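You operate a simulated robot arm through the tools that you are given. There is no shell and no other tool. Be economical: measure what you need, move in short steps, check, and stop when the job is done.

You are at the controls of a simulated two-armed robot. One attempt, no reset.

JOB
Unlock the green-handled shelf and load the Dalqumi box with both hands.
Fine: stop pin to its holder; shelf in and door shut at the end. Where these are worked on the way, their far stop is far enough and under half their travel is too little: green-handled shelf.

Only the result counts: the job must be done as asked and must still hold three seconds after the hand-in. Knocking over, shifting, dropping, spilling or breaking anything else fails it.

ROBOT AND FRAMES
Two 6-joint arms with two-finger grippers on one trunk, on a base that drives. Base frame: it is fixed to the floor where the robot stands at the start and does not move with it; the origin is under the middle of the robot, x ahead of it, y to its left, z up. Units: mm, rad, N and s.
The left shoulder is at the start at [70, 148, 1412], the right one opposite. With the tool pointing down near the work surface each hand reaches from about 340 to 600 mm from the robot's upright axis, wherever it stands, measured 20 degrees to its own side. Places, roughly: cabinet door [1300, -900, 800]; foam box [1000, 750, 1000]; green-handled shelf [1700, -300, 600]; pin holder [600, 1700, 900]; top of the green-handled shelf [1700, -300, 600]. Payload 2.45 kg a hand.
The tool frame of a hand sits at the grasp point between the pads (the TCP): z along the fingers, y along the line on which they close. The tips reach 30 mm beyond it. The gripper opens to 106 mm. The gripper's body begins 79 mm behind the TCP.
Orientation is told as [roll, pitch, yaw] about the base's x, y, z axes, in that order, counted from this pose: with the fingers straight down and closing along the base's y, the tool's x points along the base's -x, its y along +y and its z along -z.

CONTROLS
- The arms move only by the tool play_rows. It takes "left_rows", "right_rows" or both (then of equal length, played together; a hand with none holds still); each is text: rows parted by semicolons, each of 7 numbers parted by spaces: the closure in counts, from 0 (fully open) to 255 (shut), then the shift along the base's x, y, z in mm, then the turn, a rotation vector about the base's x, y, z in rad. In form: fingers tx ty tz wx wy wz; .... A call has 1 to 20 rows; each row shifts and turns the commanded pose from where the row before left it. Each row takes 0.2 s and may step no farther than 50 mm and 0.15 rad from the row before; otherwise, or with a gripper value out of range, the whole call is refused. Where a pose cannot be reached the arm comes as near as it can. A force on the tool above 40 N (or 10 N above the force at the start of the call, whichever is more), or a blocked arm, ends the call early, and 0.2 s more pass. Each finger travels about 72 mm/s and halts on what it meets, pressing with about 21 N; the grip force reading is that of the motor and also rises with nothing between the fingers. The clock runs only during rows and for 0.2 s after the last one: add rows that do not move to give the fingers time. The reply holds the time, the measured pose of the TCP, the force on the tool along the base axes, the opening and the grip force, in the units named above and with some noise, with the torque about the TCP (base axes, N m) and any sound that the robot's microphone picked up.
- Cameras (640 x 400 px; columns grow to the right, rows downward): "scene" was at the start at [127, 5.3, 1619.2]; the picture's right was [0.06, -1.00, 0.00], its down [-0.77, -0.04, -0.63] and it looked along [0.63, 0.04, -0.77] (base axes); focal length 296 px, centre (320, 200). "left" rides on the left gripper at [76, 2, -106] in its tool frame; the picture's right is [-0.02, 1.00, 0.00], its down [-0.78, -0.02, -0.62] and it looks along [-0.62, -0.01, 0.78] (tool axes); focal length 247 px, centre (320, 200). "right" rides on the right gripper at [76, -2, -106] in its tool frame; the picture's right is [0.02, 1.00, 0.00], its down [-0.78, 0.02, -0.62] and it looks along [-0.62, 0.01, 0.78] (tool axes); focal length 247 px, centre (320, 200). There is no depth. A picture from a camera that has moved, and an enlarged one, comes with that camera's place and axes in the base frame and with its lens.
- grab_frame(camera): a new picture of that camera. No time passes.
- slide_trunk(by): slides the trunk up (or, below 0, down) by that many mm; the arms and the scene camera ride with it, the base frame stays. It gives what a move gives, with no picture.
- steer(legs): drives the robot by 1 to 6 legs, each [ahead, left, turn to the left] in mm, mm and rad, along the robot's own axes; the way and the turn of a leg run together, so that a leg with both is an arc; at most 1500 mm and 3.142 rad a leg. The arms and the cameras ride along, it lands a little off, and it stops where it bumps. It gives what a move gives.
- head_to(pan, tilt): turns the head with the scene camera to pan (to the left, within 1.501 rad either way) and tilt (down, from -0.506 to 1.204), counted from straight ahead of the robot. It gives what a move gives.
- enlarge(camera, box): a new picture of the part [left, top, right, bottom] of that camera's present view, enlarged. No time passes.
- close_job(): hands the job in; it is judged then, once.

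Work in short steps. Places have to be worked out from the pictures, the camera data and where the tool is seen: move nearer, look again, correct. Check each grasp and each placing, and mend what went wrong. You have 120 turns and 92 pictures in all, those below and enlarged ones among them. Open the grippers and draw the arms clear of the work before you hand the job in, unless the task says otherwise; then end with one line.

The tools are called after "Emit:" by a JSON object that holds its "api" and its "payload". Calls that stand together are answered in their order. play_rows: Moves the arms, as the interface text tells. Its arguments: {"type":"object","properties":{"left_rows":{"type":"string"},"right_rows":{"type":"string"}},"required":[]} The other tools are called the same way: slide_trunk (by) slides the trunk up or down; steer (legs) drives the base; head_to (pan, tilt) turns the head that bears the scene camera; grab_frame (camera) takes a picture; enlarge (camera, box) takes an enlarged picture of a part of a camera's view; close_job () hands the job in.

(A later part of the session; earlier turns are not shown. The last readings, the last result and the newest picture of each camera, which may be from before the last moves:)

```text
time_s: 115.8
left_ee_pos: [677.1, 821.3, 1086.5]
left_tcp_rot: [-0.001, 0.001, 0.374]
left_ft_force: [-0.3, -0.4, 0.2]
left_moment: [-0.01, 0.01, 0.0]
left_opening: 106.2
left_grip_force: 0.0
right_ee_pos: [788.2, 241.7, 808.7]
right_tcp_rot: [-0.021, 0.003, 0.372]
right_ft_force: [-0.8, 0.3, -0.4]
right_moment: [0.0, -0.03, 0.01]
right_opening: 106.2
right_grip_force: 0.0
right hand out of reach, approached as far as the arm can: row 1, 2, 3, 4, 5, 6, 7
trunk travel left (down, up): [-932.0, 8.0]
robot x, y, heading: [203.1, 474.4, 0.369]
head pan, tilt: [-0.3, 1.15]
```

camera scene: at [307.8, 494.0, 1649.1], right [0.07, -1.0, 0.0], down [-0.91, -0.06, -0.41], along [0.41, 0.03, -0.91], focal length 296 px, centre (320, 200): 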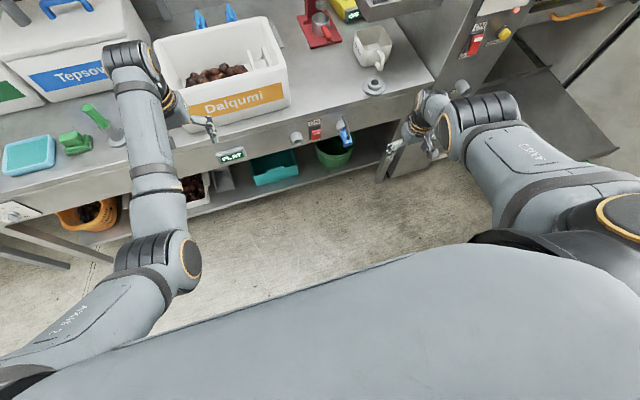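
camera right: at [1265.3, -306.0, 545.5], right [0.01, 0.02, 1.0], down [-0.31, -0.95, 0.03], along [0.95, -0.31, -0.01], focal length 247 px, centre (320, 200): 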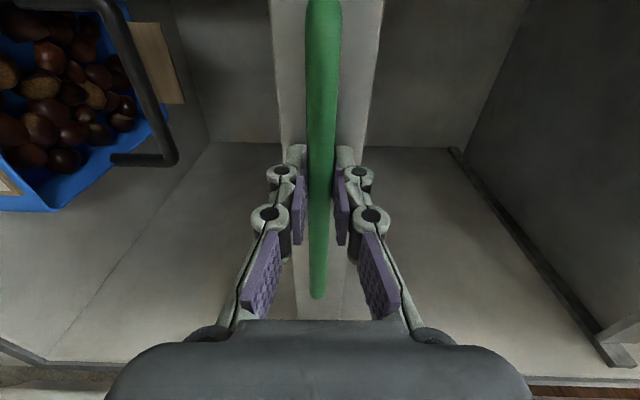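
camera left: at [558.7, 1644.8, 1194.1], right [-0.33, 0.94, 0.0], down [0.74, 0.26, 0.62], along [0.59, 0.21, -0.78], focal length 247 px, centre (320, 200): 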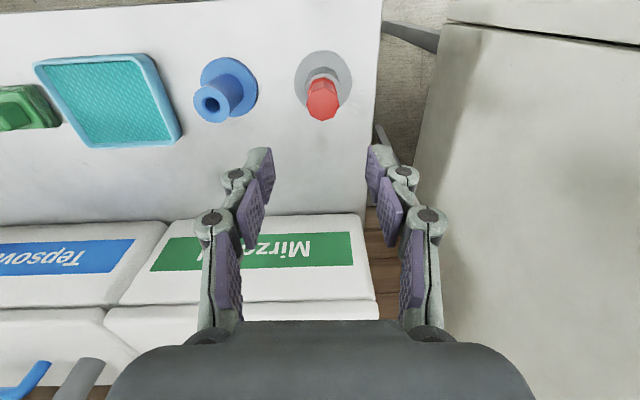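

The right arm seems to be in a flipped elbow configuration. I look directly at it.

Emit:
{"api": "head_to", "payload": {"pan": -1.0, "tilt": 0.75}}

Emit:
{"api": "grab_frame", "payload": {"camera": "scene"}}

Emit:
{"api": "head_to", "payload": {"pan": 1.0, "tilt": 0.75}}

Emit:
{"api": "grab_frame", "payload": {"camera": "scene"}}

```text
time_s: 116.8
left_ee_pos: [676.8, 820.5, 1085.8]
left_tcp_rot: [-0.002, 0.0, 0.372]
left_ft_force: [-0.3, -0.4, -0.3]
left_moment: [-0.01, 0.01, 0.01]
left_opening: 105.8
left_grip_force: 0.0
right_ee_pos: [786.9, 241.4, 807.5]
right_tcp_rot: [-0.019, 0.003, 0.372]
right_ft_force: [0.1, 0.3, 0.5]
right_moment: [0.01, 0.0, 0.0]
right_opening: 106.0
right_grip_force: 0.1
trunk travel left (down, up): [-932.0, 8.0]
robot x, y, heading: [200.6, 469.1, 0.371]
head pan, tilt: [-1.0, 0.75]
```

```text
36 pictures are left
camera scene: at [316.0, 441.1, 1677.9], right [-0.59, -0.81, 0.0], down [-0.55, 0.4, -0.73], along [0.59, -0.43, -0.68], focal length 296 px, centre (320, 200)
```

scene: 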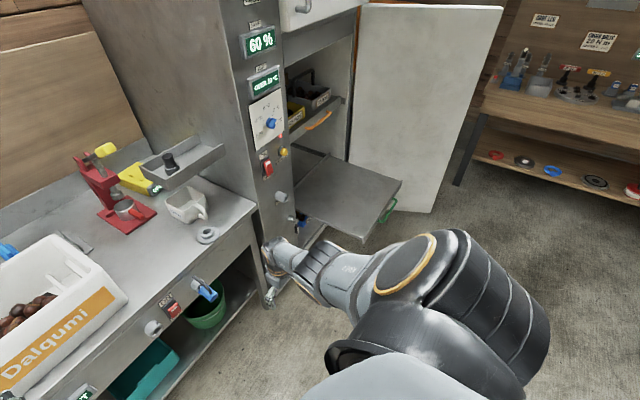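

```text
time_s: 118.8
left_ee_pos: [677.6, 821.2, 1085.1]
left_tcp_rot: [-0.002, 0.001, 0.374]
left_ft_force: [0.2, -0.2, 0.3]
left_moment: [0.0, 0.02, 0.0]
left_opening: 106.0
left_grip_force: 0.0
right_ee_pos: [787.8, 241.9, 808.4]
right_tcp_rot: [-0.018, 0.004, 0.374]
right_ft_force: [-0.1, 0.1, -0.3]
right_moment: [-0.02, 0.01, 0.03]
right_opening: 106.3
right_grip_force: 0.0
trunk travel left (down, up): [-932.0, 8.0]
robot x, y, heading: [200.8, 475.3, 0.371]
head pan, tilt: [1.0, 0.75]
```

```text
35 pictures are left
camera scene: at [265.4, 570.9, 1677.9], right [0.98, -0.2, 0.0], down [-0.14, -0.67, -0.73], along [0.15, 0.72, -0.68], focal length 296 px, centre (320, 200)
```

scene: 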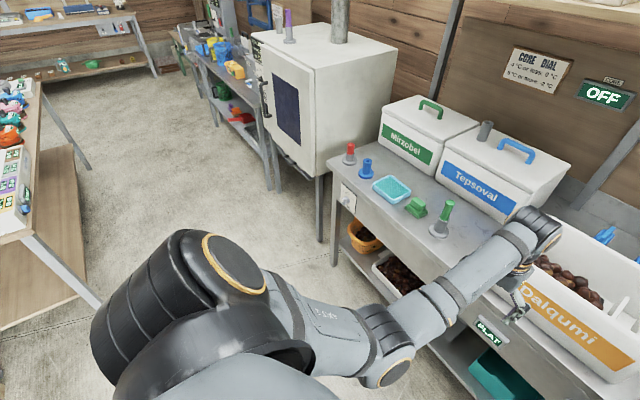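

I bring the command to the present measured place and pitch the fingers forward there, to get back to the known-good fingers-forward configuration.

Emit:
{"api": "play_rows", "payload": {"right_rows": "0 10 -30 -40 0 0 0;0 12 -32 -36 0 0 0;0 12 -32 -36 0 0 0;0 12 -32 -36 0 0 0;0 12 -32 -36 0 0 0;0 12 -32 -36 0 0 0;0 3 -32 -50 0 0 0;0 0 0 0 0.0507 -0.1305 0;0 0 0 0 0.0507 -0.1305 0;0 0 0 0 0.0507 -0.1305 0;0 0 0 0 0.0507 -0.1305 0;0 0 0 0 0.0507 -0.1305 0;0 0 0 0 0.0507 -0.1305 0;0 0 0 0 0.0507 -0.1305 0;0 0 0 0 0.0507 -0.1305 0;0 0 0 0 0.0507 -0.1305 0;0 0 0 0 0.0507 -0.1305 0"}}

```text
refused: row 1 steps farther than a row can; nothing moved
```

Emit:
{"api": "play_rows", "payload": {"right_rows": "0 10 -30 -36 0 0 0;0 10 -30 -36 0 0 0;0 10 -30 -36 0 0 0;0 10 -30 -36 0 0 0;0 10 -30 -36 0 0 0;0 10 -30 -36 0 0 0;0 10 -30 -36 0 0 0;0 3 -12 -18 0 0 0;0 0 0 0 0.0507 -0.1305 0;0 0 0 0 0.0507 -0.1305 0;0 0 0 0 0.0507 -0.1305 0;0 0 0 0 0.0507 -0.1305 0;0 0 0 0 0.0507 -0.1305 0;0 0 0 0 0.0507 -0.1305 0;0 0 0 0 0.0507 -0.1305 0;0 0 0 0 0.0507 -0.1305 0;0 0 0 0 0.0507 -0.1305 0;0 0 0 0 0.0507 -0.1305 0"}}

```text
time_s: 122.5
left_ee_pos: [676.3, 820.8, 1086.6]
left_tcp_rot: [-0.002, -0.002, 0.374]
left_ft_force: [-0.3, -0.3, -0.3]
left_moment: [0.0, -0.03, -0.01]
left_opening: 105.9
left_grip_force: 0.1
right_ee_pos: [700.1, 240.1, 842.8]
right_tcp_rot: [-0.042, -1.396, 0.393]
right_ft_force: [0.0, 0.4, 0.8]
right_moment: [-0.02, -0.01, -0.01]
right_opening: 106.0
right_grip_force: 0.0
right hand out of reach, approached as far as the arm can: row 1, 2, 3, 4, 5, 6, 7, 8, 15, 16, 17, 18
trunk travel left (down, up): [-932.0, 8.0]
robot x, y, heading: [200.7, 472.4, 0.37]
head pan, tilt: [1.0, 0.75]
```

Pitch recovered to fingers-forward. Now move to the earlier good place (≈[793,489,1117]).

Emit:
{"api": "play_rows", "payload": {"right_rows": "0 0 27 34 0 0 0;0 0 27 34 0 0 0;0 0 27 34 0 0 0;0 0 27 34 0 0 0;0 0 27 34 0 0 0;0 0 27 34 0 0 0;0 0 27 34 0 0 0;0 0 27 34 0 0 0;0 0 27 34 0 0 0;0 0 0 0 0 0 0"}}

```text
time_s: 124.8
left_ee_pos: [677.5, 820.3, 1087.3]
left_tcp_rot: [0.0, 0.0, 0.374]
left_ft_force: [0.2, 0.2, 0.9]
left_moment: [0.03, 0.02, 0.0]
left_opening: 106.0
left_grip_force: 0.0
right_ee_pos: [696.1, 465.4, 1125.1]
right_tcp_rot: [-0.61, -1.346, 1.037]
right_ft_force: [0.2, -0.7, 0.2]
right_moment: [-0.02, -0.01, 0.02]
right_opening: 106.1
right_grip_force: 0.1
right hand out of reach, approached as far as the arm can: row 7, 8
trunk travel left (down, up): [-932.0, 8.0]
robot x, y, heading: [203.8, 472.5, 0.368]
head pan, tilt: [1.0, 0.75]
stopped in row 10 (right hand): the arm was blocked; the commanded pose is now the measured one
```

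Right hand is back in the normal spot, fingers forward. Pitch it down here.

Emit:
{"api": "play_rows", "payload": {"right_rows": "0 0 0 0 -0.0566 0.1266 0;0 0 0 0 -0.0566 0.1266 0;0 0 0 0 -0.0566 0.1266 0;0 0 0 0 -0.0566 0.1266 0;0 0 0 0 -0.0566 0.1266 0"}}

```text
time_s: 126.0
left_ee_pos: [678.8, 820.7, 1085.8]
left_tcp_rot: [0.0, 0.002, 0.374]
left_ft_force: [0.0, -0.3, -0.3]
left_moment: [-0.02, 0.02, -0.02]
left_opening: 106.1
left_grip_force: 0.0
right_ee_pos: [699.7, 445.5, 1117.5]
right_tcp_rot: [-0.226, -0.645, 0.682]
right_ft_force: [0.6, 0.3, -0.4]
right_moment: [0.0, 0.03, -0.01]
right_opening: 106.1
right_grip_force: 0.1
trunk travel left (down, up): [-932.0, 8.0]
robot x, y, heading: [205.9, 467.8, 0.369]
head pan, tilt: [1.0, 0.75]
```

Working. Finish the orientation.

Emit:
{"api": "play_rows", "payload": {"right_rows": "0 0 0 0 -0.0813 0.1001 0;0 0 0 0 -0.0813 0.1001 0;0 0 0 0 -0.0813 0.1001 0;0 0 0 0 -0.0813 0.1001 0;0 0 0 0 -0.0813 0.1001 0;0 0 0 0 0.0877 0.0712 0;0 0 0 0 0.0877 0.0712 0;0 0 0 0 0 0 -0.1037;0 0 0 0 0 0 -0.1037;0 0 0 0 0 0 -0.1037;0 0 0 0 0 0 0"}}

Emit:
{"api": "head_to", "payload": {"pan": 0, "tilt": 0.9}}

Emit:
{"api": "grab_frame", "payload": {"camera": "scene"}}

```text
time_s: 126.5
left_ee_pos: [679.8, 822.1, 1084.9]
left_tcp_rot: [0.0, 0.001, 0.374]
left_ft_force: [0.1, 0.3, 0.3]
left_moment: [-0.03, 0.02, 0.0]
left_opening: 105.8
left_grip_force: 0.2
right_ee_pos: [706.9, 426.1, 1114.9]
right_tcp_rot: [-0.284, -0.442, 0.686]
right_ft_force: [1.1, -0.1, -1.3]
right_moment: [-0.04, 0.0, 0.0]
right_opening: 106.1
right_grip_force: 0.0
trunk travel left (down, up): [-932.0, 8.0]
robot x, y, heading: [202.8, 470.6, 0.37]
head pan, tilt: [1.0, 0.75]
stopped in row 2 (right hand): the arm was blocked; the commanded pose is now the measured one
```

```text
time_s: 127.8
left_ee_pos: [676.8, 820.2, 1085.9]
left_tcp_rot: [0.001, 0.001, 0.374]
left_ft_force: [-0.3, -0.5, 0.1]
left_moment: [0.04, -0.03, -0.03]
left_opening: 106.1
left_grip_force: 0.1
right_ee_pos: [705.7, 425.9, 1116.8]
right_tcp_rot: [-0.283, -0.443, 0.687]
right_ft_force: [-0.4, 0.6, -0.7]
right_moment: [0.0, 0.06, 0.02]
right_opening: 105.9
right_grip_force: 0.1
trunk travel left (down, up): [-932.0, 8.0]
robot x, y, heading: [201.6, 469.8, 0.367]
head pan, tilt: [0.0, 0.901]
```

```text
34 pictures are left
camera scene: at [319.5, 517.3, 1666.0], right [0.36, -0.93, 0.0], down [-0.73, -0.28, -0.62], along [0.58, 0.23, -0.78], focal length 296 px, centre (320, 200)
```

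scene: 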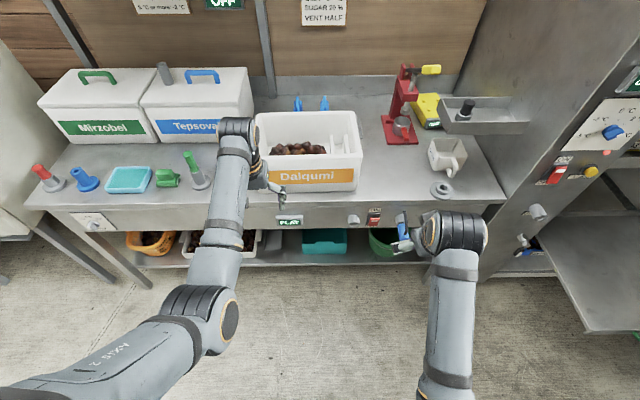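

Arm configuration looks normal again. Continue with a direct combined rotation while moving slightly forward.

Emit:
{"api": "play_rows", "payload": {"right_rows": "0 11 4 0 -0.0124 0.104 -0.063;0 11 4 0 -0.0124 0.104 -0.063;0 11 4 0 -0.0124 0.104 -0.063;0 11 4 0 -0.0124 0.104 -0.063;0 11 4 0 -0.0124 0.104 -0.063;0 0 0 0 0 0 0;0 0 0 0 0 0 0"}}

```text
time_s: 129.4
left_ee_pos: [676.1, 821.2, 1086.8]
left_tcp_rot: [0.0, -0.001, 0.375]
left_ft_force: [0.3, 0.9, -0.7]
left_moment: [-0.01, 0.0, 0.0]
left_opening: 105.9
left_grip_force: 0.0
right_ee_pos: [772.5, 452.6, 1087.8]
right_tcp_rot: [-0.085, 0.038, 0.322]
right_ft_force: [-0.4, -0.4, 0.6]
right_moment: [-0.04, -0.02, -0.01]
right_opening: 105.8
right_grip_force: 0.0
right hand out of reach, approached as far as the arm can: row 4, 5
trunk travel left (down, up): [-932.0, 8.0]
robot x, y, heading: [199.6, 469.8, 0.367]
head pan, tilt: [0.0, 0.901]
```

Almost there. Lower a little to ease reach and read the pose.

Emit:
{"api": "play_rows", "payload": {"right_rows": "0 0 0 -20 0 0 0;0 0 0 -20 0 0 0;0 0 0 0 0 0 0"}}

```text
time_s: 130.2
left_ee_pos: [677.3, 821.6, 1085.1]
left_tcp_rot: [-0.001, -0.001, 0.374]
left_ft_force: [-0.4, 0.3, 0.9]
left_moment: [-0.01, 0.0, -0.05]
left_opening: 106.0
left_grip_force: 0.0
right_ee_pos: [773.4, 454.1, 1045.5]
right_tcp_rot: [-0.086, 0.037, 0.321]
right_ft_force: [0.4, 0.1, -0.4]
right_moment: [-0.02, 0.02, 0.01]
right_opening: 106.0
right_grip_force: 0.0
trunk travel left (down, up): [-932.0, 8.0]
robot x, y, heading: [203.0, 470.9, 0.373]
head pan, tilt: [0.0, 0.901]
```

Now measure the box with both hand cameras after squaring the right hand.

Emit:
{"api": "play_rows", "payload": {"right_rows": "0 0 0 20 0.093 -0.009 0.052;0 0 0 20 0 0 0;0 0 0 0 0 0 0"}}

Emit:
{"api": "grab_frame", "payload": {"camera": "left"}}

Emit:
{"api": "grab_frame", "payload": {"camera": "right"}}

```text
time_s: 131.0
left_ee_pos: [677.2, 821.9, 1085.4]
left_tcp_rot: [-0.003, 0.0, 0.374]
left_ft_force: [0.2, -0.3, -0.3]
left_moment: [-0.02, -0.01, 0.06]
left_opening: 106.0
left_grip_force: 0.1
right_ee_pos: [774.7, 454.2, 1087.8]
right_tcp_rot: [0.001, 0.002, 0.375]
right_ft_force: [0.3, 0.9, -0.1]
right_moment: [0.03, 0.03, -0.02]
right_opening: 106.1
right_grip_force: 0.0
trunk travel left (down, up): [-932.0, 8.0]
robot x, y, heading: [202.3, 471.0, 0.372]
head pan, tilt: [0.0, 0.901]
```

```text
33 pictures are left
camera left: at [605.0, 794.7, 1191.4], right [-0.34, 0.94, 0.0], down [0.74, 0.27, 0.62], along [0.58, 0.21, -0.78], focal length 247 px, centre (320, 200)
```

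left: 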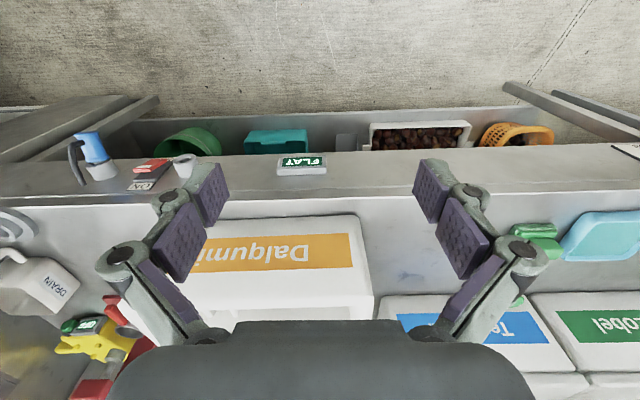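

```text
32 pictures are left
camera right: at [702.1, 425.0, 1193.5], right [-0.39, 0.92, 0.0], down [0.72, 0.3, 0.62], along [0.57, 0.24, -0.78], focal length 247 px, centre (320, 200)
```

right: 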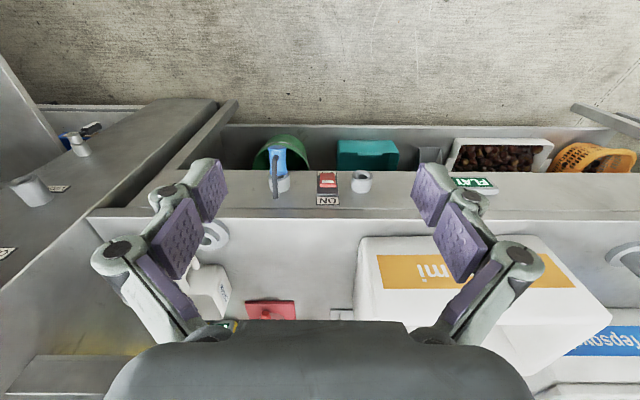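

Box rim: corners ≈ FL(849,954) FR(1000,605) BL(1084,1064) BR(1225,737), z≈1028, yaw≈0.40. I zoom in on the box to see wall thickness and the inner fins.

Emit:
{"api": "enlarge", "payload": {"camera": "scene", "box": [240, 100, 384, 200]}}

```text
4.00 times, centred on (312, 150) of scene
camera zoom: at [319.5, 517.9, 1665.9], right [0.36, -0.93, 0.0], down [-0.73, -0.28, -0.62], along [0.58, 0.22, -0.78], focal length 1182 px, centre (352, 400)
```

zoom: 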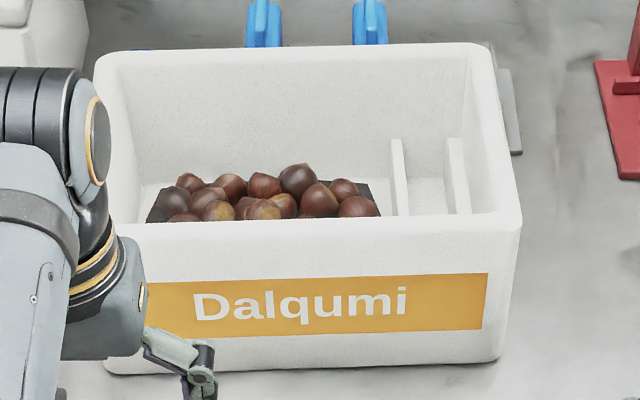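

Walls ~20 mm thick, room inside for fingers. I raise the left hand slightly, then drive up to the box with heading 0.405.

Emit:
{"api": "play_rows", "payload": {"left_rows": "90 -20 25 15 0 0 0;90 -15 20 10 0 0 0.03;90 0 0 0 0 0 0", "right_rows": "90 0 0 10 0 0 0;90 0 0 5 0 0 0.03;90 0 0 0 0 0 0"}}

Emit:
{"api": "steer", "payload": {"legs": [[330, 20, 0]]}}

Emit:
{"api": "grab_frame", "payload": {"camera": "left"}}

Emit:
{"api": "grab_frame", "payload": {"camera": "right"}}

```text
time_s: 131.8
left_ee_pos: [643.4, 863.7, 1111.3]
left_tcp_rot: [-0.002, 0.0, 0.404]
left_ft_force: [0.2, 0.0, 0.8]
left_moment: [-0.01, 0.02, 0.02]
left_opening: 68.5
left_grip_force: 0.0
right_ee_pos: [775.7, 455.3, 1098.5]
right_tcp_rot: [0.0, -0.003, 0.404]
right_ft_force: [0.5, -0.6, 1.2]
right_moment: [-0.01, -0.01, 0.0]
right_opening: 68.6
right_grip_force: 0.2
right hand out of reach, approached as far as the arm can: row 2
trunk travel left (down, up): [-932.0, 8.0]
robot x, y, heading: [202.0, 474.0, 0.372]
head pan, tilt: [0.0, 0.901]
```

```text
time_s: 133.9
left_ee_pos: [938.0, 1001.6, 1111.9]
left_tcp_rot: [0.001, -0.003, 0.403]
left_ft_force: [0.4, -0.3, 0.2]
left_moment: [0.01, -0.01, -0.03]
left_opening: 68.4
left_grip_force: 0.0
right_ee_pos: [1069.1, 589.8, 1098.9]
right_tcp_rot: [-0.002, -0.003, 0.405]
right_ft_force: [0.1, 0.3, 1.0]
right_moment: [0.01, 0.0, 0.01]
right_opening: 68.8
right_grip_force: 0.1
trunk travel left (down, up): [-932.0, 8.0]
robot x, y, heading: [497.7, 605.4, 0.369]
head pan, tilt: [0.0, 0.901]
```

```text
30 pictures are left
camera left: at [865.7, 972.0, 1217.3], right [-0.37, 0.93, 0.0], down [0.73, 0.29, 0.62], along [0.58, 0.23, -0.78], focal length 247 px, centre (320, 200)
```

left: 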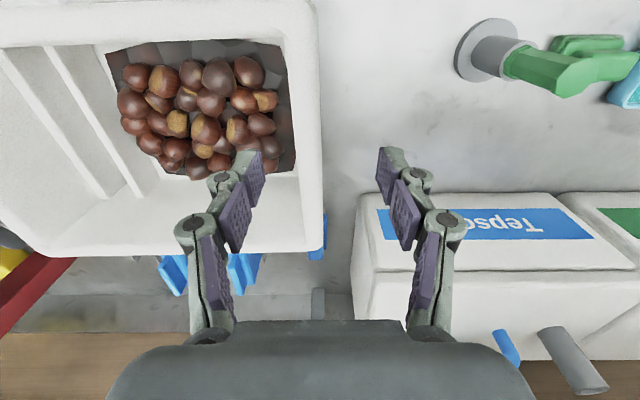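

```text
29 pictures are left
camera right: at [998.0, 558.4, 1204.3], right [-0.41, 0.91, 0.0], down [0.71, 0.32, 0.62], along [0.57, 0.26, -0.78], focal length 247 px, centre (320, 200)
```

right: 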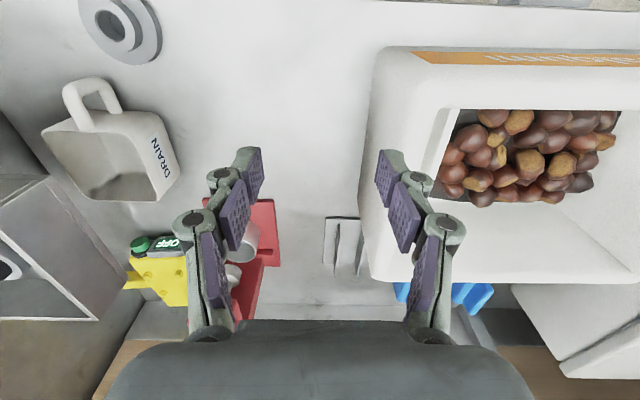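

Left alignment is clear: the left wall centre is 14 mm inboard and 18 mm ahead. For the right wall I zoom in.

Emit:
{"api": "enlarge", "payload": {"camera": "right", "box": [340, 30, 500, 300]}}

```text
1.48 times, centred on (420, 165) of right
camera zoom: at [998.0, 558.4, 1204.3], right [-0.41, 0.91, 0.0], down [0.71, 0.32, 0.62], along [0.57, 0.26, -0.78], focal length 366 px, centre (172, 252)
```

zoom: 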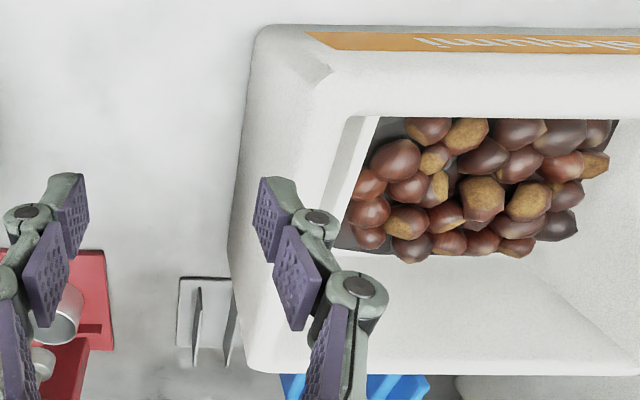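

Right wall outer edge is at lb≈187, so wall centre ≈199; left wall centre ≈538, mid n≈1287. Drive 60 mm closer and set both hands above the walls.

Emit:
{"api": "steer", "payload": {"legs": [[60, 0, 0]]}}

Emit:
{"api": "play_rows", "payload": {"left_rows": "90 -8 -7.5 0 0 0 0;90 -8 -7.5 0 0 0 0;90 -8 -7 0 0 0 0;90 0 0 0 0 0 0", "right_rows": "90 -6.5 26 0 0 0 0;90 -6.5 26 0 0 0 0;90 -7.5 27 0 0 0 0;90 0 0 0 0 0 0"}}

Emit:
{"api": "grab_frame", "payload": {"camera": "right"}}

Emit:
{"api": "grab_frame", "payload": {"camera": "left"}}

```text
time_s: 134.9
left_ee_pos: [989.7, 1019.9, 1114.4]
left_tcp_rot: [-0.001, -0.007, 0.401]
left_ft_force: [-0.4, 0.4, 1.1]
left_moment: [0.04, -0.11, -0.01]
left_opening: 68.6
left_grip_force: 0.1
right_ee_pos: [1120.6, 610.0, 1103.1]
right_tcp_rot: [-0.001, -0.01, 0.404]
right_ft_force: [-0.8, 0.2, 0.8]
right_moment: [0.04, -0.08, 0.0]
right_opening: 68.6
right_grip_force: 0.1
trunk travel left (down, up): [-932.0, 8.0]
robot x, y, heading: [555.8, 627.1, 0.367]
head pan, tilt: [0.0, 0.901]
```

```text
time_s: 135.9
left_ee_pos: [980.1, 1002.9, 1101.0]
left_tcp_rot: [-0.002, -0.001, 0.402]
left_ft_force: [0.1, -1.2, -0.6]
left_moment: [-0.01, 0.02, -0.01]
left_opening: 68.3
left_grip_force: 0.0
left hand out of reach, approached as far as the arm can: row 1, 2, 3
right_ee_pos: [1107.3, 690.5, 1096.3]
right_tcp_rot: [0.0, -0.001, 0.403]
right_ft_force: [-0.3, -0.7, 0.0]
right_moment: [0.03, 0.01, 0.06]
right_opening: 68.7
right_grip_force: 0.1
trunk travel left (down, up): [-932.0, 8.0]
robot x, y, heading: [552.0, 630.0, 0.364]
head pan, tilt: [0.0, 0.901]
```

```text
27 pictures are left
camera right: at [1036.1, 659.7, 1203.3], right [-0.41, 0.91, 0.0], down [0.71, 0.32, 0.62], along [0.57, 0.26, -0.78], focal length 247 px, centre (320, 200)
```

right: 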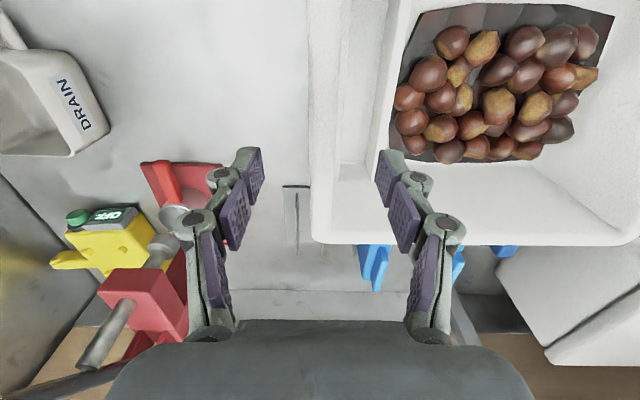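

```text
26 pictures are left
camera left: at [908.6, 973.8, 1205.2], right [-0.37, 0.93, 0.0], down [0.73, 0.29, 0.62], along [0.58, 0.23, -0.78], focal length 247 px, centre (320, 200)
```

left: 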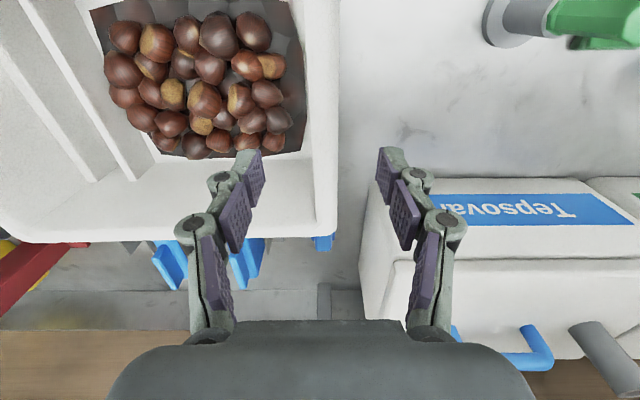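

Both hands straddle their walls within ~4 mm. Descend with force watch.

Emit:
{"api": "play_rows", "payload": {"left_rows": "90 0 0 -20 0 0 0;90 0 0 -20 0 0 0;90 0 0 -20 0 0 0;90 0 0 -20 0 0 0;90 0 0 -10 0 0 0;90 0 0 0 0 0 0", "right_rows": "90 -1.6 3.7 -17 0 0 0;90 0 0 -17 0 0 0;90 0 0 -17 0 0 0;90 0 0 -17 0 0 0;90 0 0 -15 0 0 0;90 0 0 0 0 0 0"}}

Emit:
{"api": "grab_frame", "payload": {"camera": "right"}}

```text
time_s: 137.3
left_ee_pos: [978.1, 1004.6, 1010.4]
left_tcp_rot: [0.001, 0.002, 0.402]
left_ft_force: [0.8, 0.5, 0.0]
left_moment: [-0.02, 0.01, 0.01]
left_opening: 68.7
left_grip_force: 0.0
right_ee_pos: [1105.4, 694.4, 1015.1]
right_tcp_rot: [-0.001, -0.002, 0.403]
right_ft_force: [-0.2, -0.2, 0.7]
right_moment: [0.01, 0.0, 0.0]
right_opening: 68.4
right_grip_force: 0.1
trunk travel left (down, up): [-932.0, 8.0]
robot x, y, heading: [553.9, 630.2, 0.368]
head pan, tilt: [0.0, 0.901]
```

```text
25 pictures are left
camera right: at [1034.1, 661.9, 1120.6], right [-0.41, 0.91, 0.0], down [0.71, 0.32, 0.62], along [0.57, 0.26, -0.78], focal length 247 px, centre (320, 200)
```

right: 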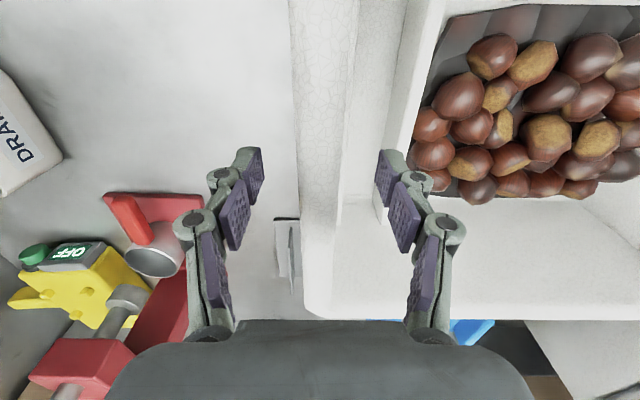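

Both straddle the walls with no contact. Close both grippers.

Emit:
{"api": "play_rows", "payload": {"left_rows": "160 0 0 0 0 0 0;200 0 0 0 0 0 0;255 0 0 0 0 0 0;255 0 0 0 0 0 0;255 0 0 0 0 0 0", "right_rows": "160 0 0 -4 0 0 0;200 0 0 0 0 0 0;255 0 0 0 0 0 0;255 0 0 0 0 0 0;255 0 0 0 0 0 0"}}

```text
time_s: 138.5
left_ee_pos: [978.2, 1004.5, 1010.9]
left_tcp_rot: [0.001, 0.001, 0.401]
left_ft_force: [-1.7, 7.5, 0.2]
left_moment: [0.24, -0.06, 0.47]
left_opening: 21.7
left_grip_force: 20.9
right_ee_pos: [1105.6, 691.6, 1011.8]
right_tcp_rot: [-0.004, -0.002, 0.404]
right_ft_force: [3.2, -7.0, 0.0]
right_moment: [-0.14, -0.17, 0.44]
right_opening: 21.7
right_grip_force: 20.8
trunk travel left (down, up): [-932.0, 8.0]
robot x, y, heading: [550.0, 630.2, 0.367]
head pan, tilt: [0.0, 0.901]
```

Both walls gripped at 21.7 mm. Lift together gently.

Emit:
{"api": "play_rows", "payload": {"left_rows": "255 0 0 6 0 0 0;255 0 0 8 0 0 0;255 0 0 8 0 0 0;255 0 0 8 0 0 0;255 0 0 8 0 0 0;255 0 0 0 0 0 0", "right_rows": "255 0 0 6 0 0 0;255 0 0 8 0 0 0;255 0 0 8 0 0 0;255 0 0 8 0 0 0;255 0 0 8 0 0 0;255 0 0 0 0 0 0"}}

Emit:
{"api": "grab_frame", "payload": {"camera": "scene"}}

```text
time_s: 139.9
left_ee_pos: [978.1, 1005.1, 1047.7]
left_tcp_rot: [0.003, 0.0, 0.403]
left_ft_force: [-8.0, 25.2, -5.4]
left_moment: [0.68, -0.02, 0.35]
left_opening: 22.1
left_grip_force: 20.6
right_ee_pos: [1105.5, 691.3, 1049.4]
right_tcp_rot: [-0.007, 0.0, 0.401]
right_ft_force: [7.4, -25.5, -6.0]
right_moment: [-0.74, 0.11, 0.34]
right_opening: 21.7
right_grip_force: 21.3
trunk travel left (down, up): [-932.0, 8.0]
robot x, y, heading: [553.7, 626.6, 0.369]
head pan, tilt: [0.0, 0.901]
```

```text
24 pictures are left
camera scene: at [672.4, 675.5, 1665.8], right [0.36, -0.93, 0.0], down [-0.73, -0.28, -0.62], along [0.58, 0.22, -0.78], focal length 296 px, centre (320, 200)
```

scene: 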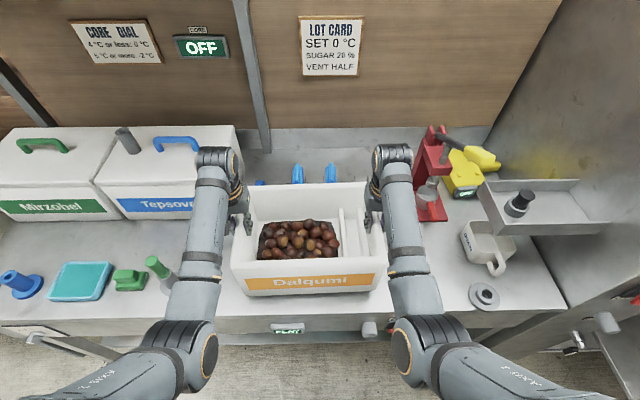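

Lifted, level, light (~11 N). Relieve the inward squeeze, then back away from the bench.

Emit:
{"api": "play_rows", "payload": {"left_rows": "255 -0.8 1.8 4 0 0 0;255 0 0 4 0 0 0;255 0 0 0 0 0 0", "right_rows": "255 0.8 -1.8 4 0 0 0;255 0 0 4 0 0 0;255 0 0 0 0 0 0"}}

Emit:
{"api": "steer", "payload": {"legs": [[-450, 0, 0]]}}

Emit:
{"api": "grab_frame", "payload": {"camera": "scene"}}

```text
time_s: 140.7
left_ee_pos: [979.3, 1004.3, 1054.4]
left_tcp_rot: [0.001, 0.002, 0.402]
left_ft_force: [-4.4, 17.1, -6.2]
left_moment: [0.45, 0.17, 0.42]
left_opening: 21.8
left_grip_force: 21.0
right_ee_pos: [1107.2, 692.4, 1057.6]
right_tcp_rot: [-0.002, 0.003, 0.403]
right_ft_force: [4.2, -17.2, -6.2]
right_moment: [-0.49, -0.08, 0.36]
right_opening: 22.1
right_grip_force: 21.0
trunk travel left (down, up): [-932.0, 8.0]
robot x, y, heading: [554.9, 627.8, 0.372]
head pan, tilt: [0.0, 0.901]
```

```text
time_s: 143.4
left_ee_pos: [569.2, 845.6, 1055.0]
left_tcp_rot: [-0.002, 0.003, 0.397]
left_ft_force: [-2.9, 13.2, -5.8]
left_moment: [0.35, 0.08, 0.42]
left_opening: 21.8
left_grip_force: 21.0
right_ee_pos: [696.3, 532.1, 1054.5]
right_tcp_rot: [-0.004, 0.001, 0.399]
right_ft_force: [3.3, -14.6, -6.3]
right_moment: [-0.39, -0.01, 0.41]
right_opening: 21.8
right_grip_force: 21.5
trunk travel left (down, up): [-932.0, 8.0]
robot x, y, heading: [141.3, 470.0, 0.363]
head pan, tilt: [0.0, 0.901]
```

```text
23 pictures are left
camera scene: at [262.2, 517.3, 1665.6], right [0.36, -0.93, 0.0], down [-0.73, -0.28, -0.62], along [0.58, 0.22, -0.79], focal length 296 px, centre (320, 200)
```

scene: 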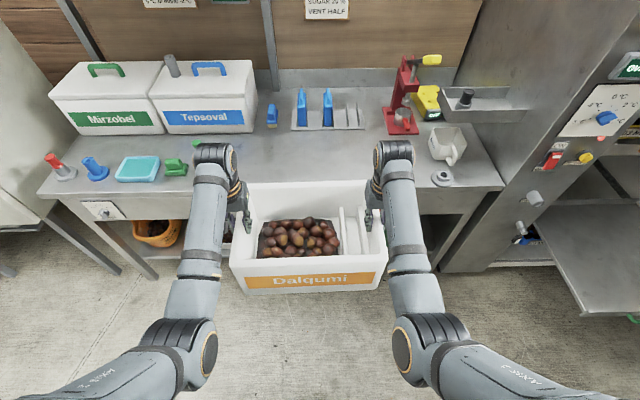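

Box held well. Drive right to in front of the extended shelf.

Emit:
{"api": "steer", "payload": {"legs": [[0, -1250, -0.013]]}}

Emit:
{"api": "slide_trunk", "payload": {"by": -200}}

Emit:
{"api": "grab_frame", "payload": {"camera": "scene"}}

```text
time_s: 149.8
left_ee_pos: [1016.3, -355.1, 1055.0]
left_tcp_rot: [0.001, 0.002, 0.378]
left_ft_force: [1.5, 3.8, -5.2]
left_moment: [0.09, -0.06, 0.46]
left_opening: 21.5
left_grip_force: 20.8
right_ee_pos: [1137.2, -669.3, 1057.2]
right_tcp_rot: [-0.002, -0.002, 0.378]
right_ft_force: [-1.6, -3.5, -6.2]
right_moment: [-0.12, 0.15, 0.41]
right_opening: 21.6
right_grip_force: 20.9
trunk travel left (down, up): [-932.0, 8.0]
robot x, y, heading: [582.1, -722.3, 0.342]
head pan, tilt: [0.0, 0.901]
```

```text
time_s: 151.9
left_ee_pos: [1016.8, -354.8, 854.7]
left_tcp_rot: [0.001, 0.0, 0.377]
left_ft_force: [1.1, 1.0, -4.9]
left_moment: [0.13, -0.27, 0.48]
left_opening: 21.9
left_grip_force: 21.4
right_ee_pos: [1137.0, -670.3, 856.4]
right_tcp_rot: [-0.002, 0.0, 0.379]
right_ft_force: [-3.1, -1.3, -5.9]
right_moment: [-0.19, 0.35, 0.37]
right_opening: 22.0
right_grip_force: 21.1
trunk travel left (down, up): [-732.0, 208.0]
robot x, y, heading: [583.1, -719.2, 0.342]
head pan, tilt: [0.0, 0.901]
```

```text
22 pictures are left
camera scene: at [701.6, -677.4, 1465.9], right [0.34, -0.94, 0.0], down [-0.74, -0.26, -0.62], along [0.58, 0.21, -0.78], focal length 296 px, centre (320, 200)
```

scene: 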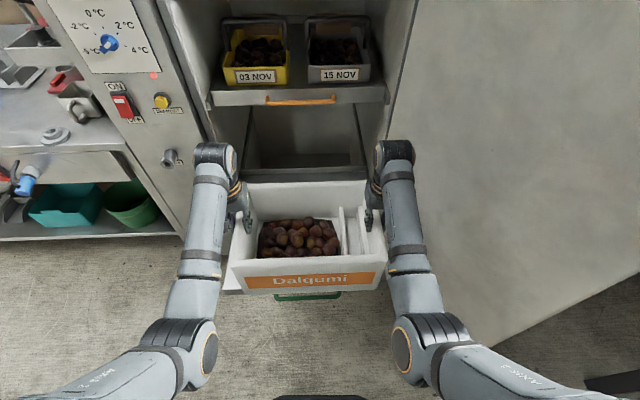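

Box is over the shelf region; handle seen at l'≈-862 so the shelf is centred as estimated. Move 127 mm ahead, 22 left, and lower 90.

Emit:
{"api": "steer", "payload": {"legs": [[127, 22, 0]]}}

Emit:
{"api": "slide_trunk", "payload": {"by": -85}}

Emit:
{"api": "head_to", "payload": {"pan": 0.3, "tilt": 0.95}}

Emit:
{"api": "grab_frame", "payload": {"camera": "scene"}}

Emit:
{"api": "grab_frame", "payload": {"camera": "left"}}

```text
time_s: 153.2
left_ee_pos: [1126.7, -292.0, 854.3]
left_tcp_rot: [0.0, -0.001, 0.377]
left_ft_force: [2.0, 2.2, -5.8]
left_moment: [0.01, -0.05, 0.48]
left_opening: 21.7
left_grip_force: 20.9
right_ee_pos: [1246.4, -608.1, 857.4]
right_tcp_rot: [-0.003, 0.0, 0.38]
right_ft_force: [-3.1, -1.8, -5.6]
right_moment: [-0.04, 0.12, 0.42]
right_opening: 21.7
right_grip_force: 20.7
trunk travel left (down, up): [-732.0, 208.0]
robot x, y, heading: [693.6, -659.6, 0.343]
head pan, tilt: [0.0, 0.901]
```

```text
time_s: 154.4
left_ee_pos: [1127.6, -291.9, 770.5]
left_tcp_rot: [0.0, 0.002, 0.376]
left_ft_force: [2.9, 0.9, -5.6]
left_moment: [0.04, -0.11, 0.47]
left_opening: 21.7
left_grip_force: 21.3
right_ee_pos: [1248.3, -607.6, 771.8]
right_tcp_rot: [-0.002, 0.002, 0.378]
right_ft_force: [-2.5, -1.2, -6.1]
right_moment: [-0.07, 0.18, 0.36]
right_opening: 21.9
right_grip_force: 21.3
trunk travel left (down, up): [-647.0, 293.0]
robot x, y, heading: [690.5, -657.5, 0.342]
head pan, tilt: [0.0, 0.901]
```

```text
time_s: 155.2
left_ee_pos: [1127.7, -291.8, 769.3]
left_tcp_rot: [0.0, 0.001, 0.378]
left_ft_force: [2.1, 2.1, -5.2]
left_moment: [0.14, -0.24, 0.52]
left_opening: 21.8
left_grip_force: 21.2
right_ee_pos: [1247.8, -609.0, 770.2]
right_tcp_rot: [-0.003, 0.0, 0.38]
right_ft_force: [-2.2, -1.3, -5.8]
right_moment: [-0.17, 0.37, 0.41]
right_opening: 21.7
right_grip_force: 20.6
trunk travel left (down, up): [-647.0, 293.0]
robot x, y, heading: [691.2, -656.2, 0.342]
head pan, tilt: [0.3, 0.949]
```

```text
21 pictures are left
camera scene: at [800.5, -595.7, 1377.2], right [0.6, -0.8, 0.0], down [-0.65, -0.49, -0.58], along [0.46, 0.35, -0.81], focal length 296 px, centre (320, 200)
```

scene: 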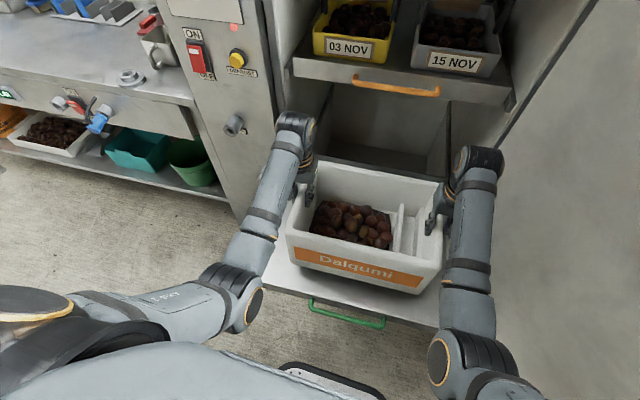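

```text
20 pictures are left
camera left: at [1055.8, -318.7, 875.9], right [-0.35, 0.94, 0.0], down [0.74, 0.27, 0.62], along [0.58, 0.22, -0.78], focal length 247 px, centre (320, 200)
```

left: 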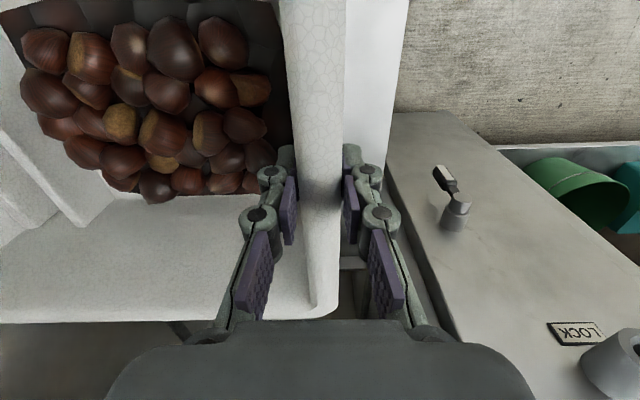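

The box is centred over the shelf, bottom at ≈622 (shelf ≈575). Lower gently by arms until contact.

Emit:
{"api": "play_rows", "payload": {"left_rows": "255 0 0 -8 0 0 0;255 0 0 -8 0 0 0;255 0 0 -6 0 0 0;255 0 0 -5 0 0 0;255 0 0 -4 0 0 0;255 0 0 0 0 0 0", "right_rows": "255 0 0 -8 0 0 0;255 0 0 -8 0 0 0;255 0 0 -6 0 0 0;255 0 0 -5 0 0 0;255 0 0 -4 0 0 0;255 0 0 0 0 0 0"}}

```text
time_s: 156.6
left_ee_pos: [1127.0, -292.4, 738.9]
left_tcp_rot: [0.002, 0.002, 0.38]
left_ft_force: [1.9, 2.4, -6.4]
left_moment: [0.1, 0.04, 0.42]
left_opening: 22.0
left_grip_force: 20.9
right_ee_pos: [1249.0, -607.0, 740.2]
right_tcp_rot: [-0.002, 0.0, 0.38]
right_ft_force: [-1.3, -4.5, -6.5]
right_moment: [-0.08, 0.07, 0.43]
right_opening: 21.8
right_grip_force: 20.7
trunk travel left (down, up): [-647.0, 293.0]
robot x, y, heading: [692.1, -657.9, 0.344]
head pan, tilt: [0.3, 0.949]
```

Emit:
{"api": "play_rows", "payload": {"left_rows": "255 0 0 -5 0 0 0;255 0 0 -4 0 0 0;255 0 0 -4 0 0 0;255 0 0 -4 0 0 0;255 0 0 0 0 0 0", "right_rows": "255 0 0 -5 0 0 0;255 0 0 -4 0 0 0;255 0 0 -4 0 0 0;255 0 0 -4 0 0 0;255 0 0 0 0 0 0"}}

```text
time_s: 157.8
left_ee_pos: [1127.5, -292.1, 721.6]
left_tcp_rot: [0.001, 0.002, 0.377]
left_ft_force: [0.6, 4.2, -6.1]
left_moment: [0.04, 0.13, 0.39]
left_opening: 21.7
left_grip_force: 21.3
right_ee_pos: [1246.6, -607.8, 721.9]
right_tcp_rot: [-0.002, -0.001, 0.379]
right_ft_force: [-1.9, -4.1, -6.6]
right_moment: [-0.1, -0.07, 0.33]
right_opening: 21.9
right_grip_force: 20.9
trunk travel left (down, up): [-647.0, 293.0]
robot x, y, heading: [692.8, -657.1, 0.346]
head pan, tilt: [0.3, 0.949]
```

Still hanging free; continue in small steps.

Emit:
{"api": "play_rows", "payload": {"left_rows": "255 0 0 -3 0 0 0;255 0 0 -3 0 0 0;255 0 0 -3 0 0 0;255 0 0 -3 0 0 0;255 0 0 0 0 0 0", "right_rows": "255 0 0 -3 0 0 0;255 0 0 -3 0 0 0;255 0 0 -3 0 0 0;255 0 0 -3 0 0 0;255 0 0 0 0 0 0"}}

Emit:
{"api": "enlarge", "payload": {"camera": "scene", "box": [250, 150, 460, 330]}}

```text
time_s: 159.0
left_ee_pos: [1124.3, -293.5, 712.7]
left_tcp_rot: [0.0, -0.004, 0.376]
left_ft_force: [-1.2, 3.9, 14.9]
left_moment: [0.18, -0.07, 0.42]
left_opening: 22.0
left_grip_force: 21.4
right_ee_pos: [1244.5, -609.0, 714.2]
right_tcp_rot: [-0.001, -0.006, 0.378]
right_ft_force: [4.1, -3.9, 15.3]
right_moment: [-0.07, -0.18, 0.4]
right_opening: 22.1
right_grip_force: 21.2
trunk travel left (down, up): [-647.0, 293.0]
robot x, y, heading: [693.6, -660.0, 0.345]
head pan, tilt: [0.3, 0.949]
```

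```text
2.22 times, centred on (355, 240) of scene
camera zoom: at [794.7, -597.9, 1377.8], right [0.6, -0.8, 0.0], down [-0.65, -0.49, -0.58], along [0.47, 0.35, -0.81], focal length 657 px, centre (242, 111)
```

zoom: 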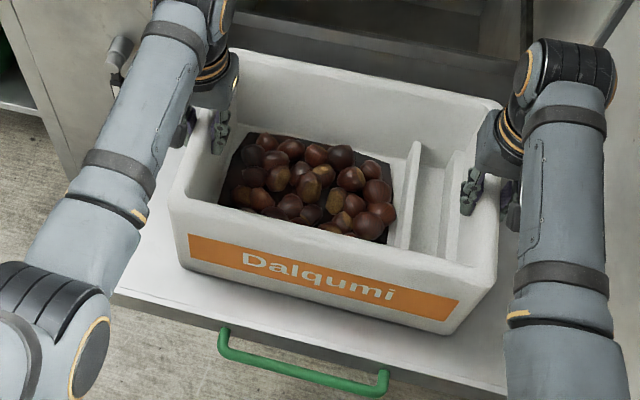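

Box rests on the shelf (both hands show +15 N up). Ease 2 mm, open both and lift clear.

Emit:
{"api": "play_rows", "payload": {"left_rows": "255 0 0 2 0 0 0;150 0 0 0 0 0 0;95 0 0 0 0 0 0;95 0 0 0 0 0 0;95 0 0 15 0 0 0;95 0 0 25 0 0 0;95 0 0 30 0 0 0;95 0 0 30 0 0 0", "right_rows": "255 0 0 2 0 0 0;150 0 0 0 0 0 0;95 0 0 0 0 0 0;95 0 0 0 0 0 0;95 0 0 15 0 0 0;95 0 0 25 0 0 0;95 0 0 30 0 0 0;95 0 0 30 0 0 0"}}

Emit:
{"api": "grab_frame", "payload": {"camera": "scene"}}

```text
time_s: 160.8
left_ee_pos: [1124.7, -294.4, 813.9]
left_tcp_rot: [0.0, -0.002, 0.377]
left_ft_force: [-0.6, 0.1, 0.6]
left_moment: [0.03, 0.01, 0.04]
left_opening: 66.7
left_grip_force: 0.1
right_ee_pos: [1249.2, -605.5, 813.8]
right_tcp_rot: [-0.002, -0.001, 0.38]
right_ft_force: [0.6, 0.3, 0.0]
right_moment: [-0.01, 0.02, -0.02]
right_opening: 66.2
right_grip_force: 0.1
trunk travel left (down, up): [-647.0, 293.0]
robot x, y, heading: [693.1, -659.3, 0.346]
head pan, tilt: [0.3, 0.949]
```

```text
18 pictures are left
camera scene: at [798.6, -596.4, 1377.3], right [0.6, -0.8, 0.0], down [-0.65, -0.49, -0.58], along [0.47, 0.35, -0.81], focal length 296 px, centre (320, 200)
```

scene: 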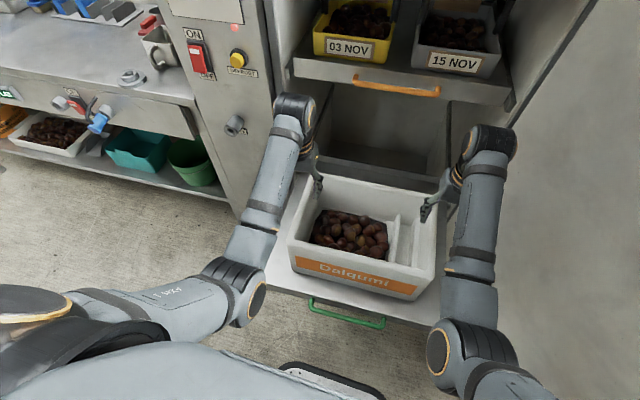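

Box is on the shelf. Back out, close the hands, bring them together and lower to handle height.

Emit:
{"api": "steer", "payload": {"legs": [[-300, 0, 0.03]]}}

Emit:
{"api": "play_rows", "payload": {"left_rows": "255 11.5 -28.5 0 0 0 0;255 11.5 -28.5 0 0 0 0;255 11.5 -28.5 0 0 0 0;255 0 0 0 0 0 0", "right_rows": "255 -11.5 28.5 0 0 0 0;255 -11.5 28.5 0 0 0 0;255 -11.5 28.5 0 0 0 0;255 0 0 0 0 0 0"}}

Emit:
{"api": "slide_trunk", "payload": {"by": -270}}

Emit:
{"api": "head_to", "payload": {"pan": 0, "tilt": 0.8}}

Emit:
{"api": "grab_frame", "payload": {"camera": "scene"}}

```text
time_s: 162.9
left_ee_pos: [826.6, -388.2, 813.0]
left_tcp_rot: [0.001, -0.003, 0.411]
left_ft_force: [-0.1, 0.3, -0.1]
left_moment: [0.0, -0.01, 0.0]
left_opening: 66.3
left_grip_force: 0.1
right_ee_pos: [959.0, -695.5, 814.8]
right_tcp_rot: [-0.001, -0.002, 0.411]
right_ft_force: [-0.1, -0.5, 0.2]
right_moment: [0.0, -0.03, 0.01]
right_opening: 66.5
right_grip_force: 0.0
trunk travel left (down, up): [-647.0, 293.0]
robot x, y, heading: [407.8, -767.3, 0.376]
head pan, tilt: [0.3, 0.949]
```

```text
time_s: 164.1
left_ee_pos: [848.1, -431.9, 804.8]
left_tcp_rot: [0.076, -0.006, 0.446]
left_ft_force: [0.2, 0.0, 1.0]
left_moment: [-0.01, 0.0, -0.01]
left_opening: 0.0
left_grip_force: 21.1
right_ee_pos: [974.1, -678.3, 803.2]
right_tcp_rot: [-0.11, -0.003, 0.344]
right_ft_force: [-0.1, -0.9, 0.6]
right_moment: [0.0, 0.03, 0.03]
right_opening: 0.1
right_grip_force: 20.5
right hand out of reach, approached as far as the arm can: row 3
trunk travel left (down, up): [-647.0, 293.0]
robot x, y, heading: [406.3, -768.0, 0.376]
head pan, tilt: [0.3, 0.949]
stopped in row 4 (left hand): the arm was blocked; the commanded pose is now the measured one
```

```text
time_s: 166.9
left_ee_pos: [848.0, -432.9, 534.7]
left_tcp_rot: [0.076, -0.004, 0.448]
left_ft_force: [-0.5, -0.2, -1.1]
left_moment: [-0.02, 0.03, 0.04]
left_opening: 0.3
left_grip_force: 21.3
right_ee_pos: [973.3, -677.8, 531.0]
right_tcp_rot: [-0.108, -0.003, 0.343]
right_ft_force: [-0.1, 0.7, 1.0]
right_moment: [-0.02, 0.0, 0.04]
right_opening: 0.2
right_grip_force: 20.6
trunk travel left (down, up): [-377.0, 563.0]
robot x, y, heading: [407.2, -766.7, 0.377]
head pan, tilt: [0.3, 0.949]
```

```text
time_s: 167.7
left_ee_pos: [846.2, -433.9, 534.2]
left_tcp_rot: [0.075, -0.005, 0.447]
left_ft_force: [-0.2, 0.6, -0.8]
left_moment: [0.0, 0.02, 0.01]
left_opening: 0.0
left_grip_force: 20.9
right_ee_pos: [972.7, -677.9, 531.3]
right_tcp_rot: [-0.107, -0.001, 0.344]
right_ft_force: [0.8, 1.1, 0.7]
right_moment: [-0.02, -0.01, -0.01]
right_opening: 0.2
right_grip_force: 21.0
trunk travel left (down, up): [-377.0, 563.0]
robot x, y, heading: [402.9, -771.5, 0.376]
head pan, tilt: [0.0, 0.799]
```

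```text
17 pictures are left
camera scene: at [528.0, -717.0, 1118.9], right [0.37, -0.93, 0.0], down [-0.67, -0.26, -0.7], along [0.65, 0.26, -0.72], focal length 296 px, centre (320, 200)
```

scene: 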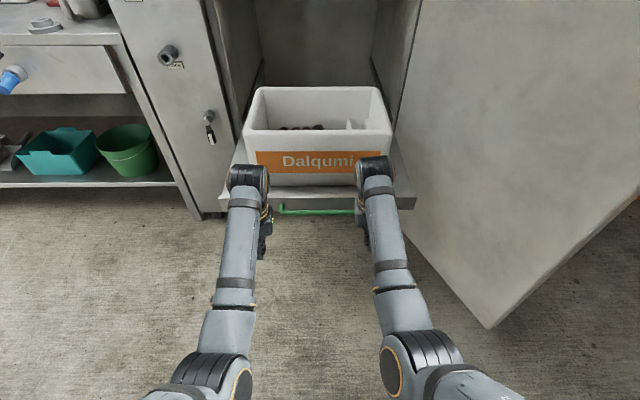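

The arms limit each other near the middle, so I'll push with the right hand alone on the handle centre: retract the left hand, shift the base 130 mm left, straighten the right hand.

Emit:
{"api": "play_rows", "payload": {"left_rows": "255 -28 -11 20 0 0 0;255 -28 -11 30 0 0 0;255 -28 -11 40 0 0 0;255 -28 -11 40 0 0 0", "right_rows": "255 0 0 0 0.05 0.018 0.015;255 0 0 0 0.05 0.018 0.015;255 0 0 8 0 0 0;255 0 0 0 0 0 0"}}

Emit:
{"api": "steer", "payload": {"legs": [[0, 130, 0]]}}

Emit:
{"api": "grab_frame", "payload": {"camera": "right"}}

Emit:
{"api": "grab_frame", "payload": {"camera": "scene"}}

```text
time_s: 168.4
left_ee_pos: [824.9, -379.8, 612.2]
left_tcp_rot: [0.213, -0.184, 0.491]
left_ft_force: [0.1, 0.0, -0.2]
left_moment: [0.02, -0.02, 0.01]
left_opening: 0.0
left_grip_force: 21.1
left hand out of reach, approached as far as the arm can: row 1, 2, 3
right_ee_pos: [972.3, -674.8, 533.1]
right_tcp_rot: [0.002, -0.001, 0.377]
right_ft_force: [-0.6, 0.2, -0.3]
right_moment: [0.0, -0.04, 0.02]
right_opening: 0.1
right_grip_force: 21.3
trunk travel left (down, up): [-377.0, 563.0]
robot x, y, heading: [406.4, -765.7, 0.376]
head pan, tilt: [0.0, 0.799]
stopped in row 3 (left hand): the arm was blocked; the commanded pose is now the measured one
```

```text
time_s: 169.6
left_ee_pos: [776.3, -261.1, 610.1]
left_tcp_rot: [0.212, -0.184, 0.492]
left_ft_force: [-0.8, 0.2, -1.0]
left_moment: [-0.02, -0.04, -0.03]
left_opening: 0.0
left_grip_force: 21.2
right_ee_pos: [924.4, -553.8, 533.2]
right_tcp_rot: [0.0, -0.002, 0.379]
right_ft_force: [0.2, 1.2, -0.5]
right_moment: [-0.02, -0.03, -0.02]
right_opening: 0.1
right_grip_force: 20.8
trunk travel left (down, up): [-377.0, 563.0]
robot x, y, heading: [360.2, -649.3, 0.375]
head pan, tilt: [0.0, 0.799]
```

```text
16 pictures are left
camera right: at [853.0, -583.6, 638.7], right [-0.39, 0.92, 0.0], down [0.72, 0.3, 0.62], along [0.57, 0.24, -0.78], focal length 247 px, centre (320, 200)
```

right: 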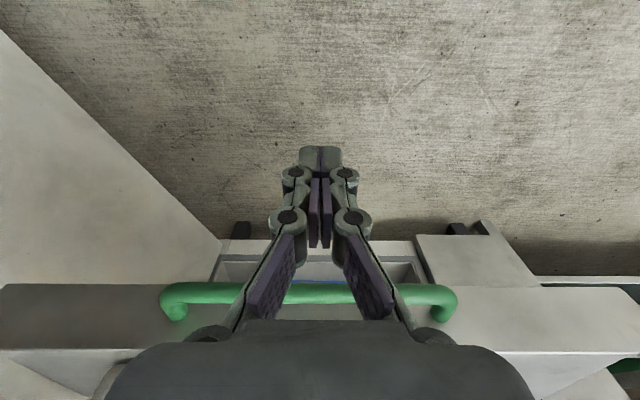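

```text
15 pictures are left
camera scene: at [480.4, -597.0, 1118.9], right [0.37, -0.93, 0.0], down [-0.67, -0.27, -0.7], along [0.65, 0.26, -0.72], focal length 296 px, centre (320, 200)
```

scene: 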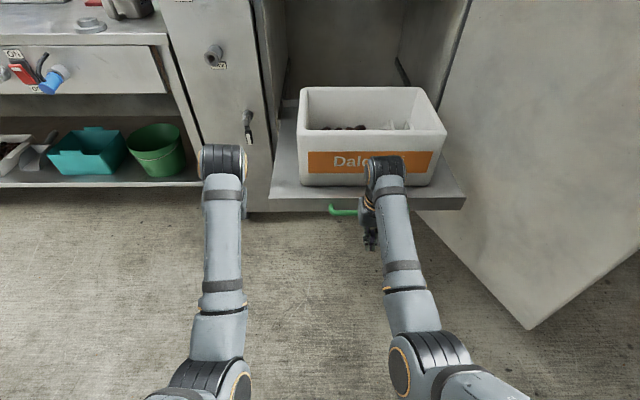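

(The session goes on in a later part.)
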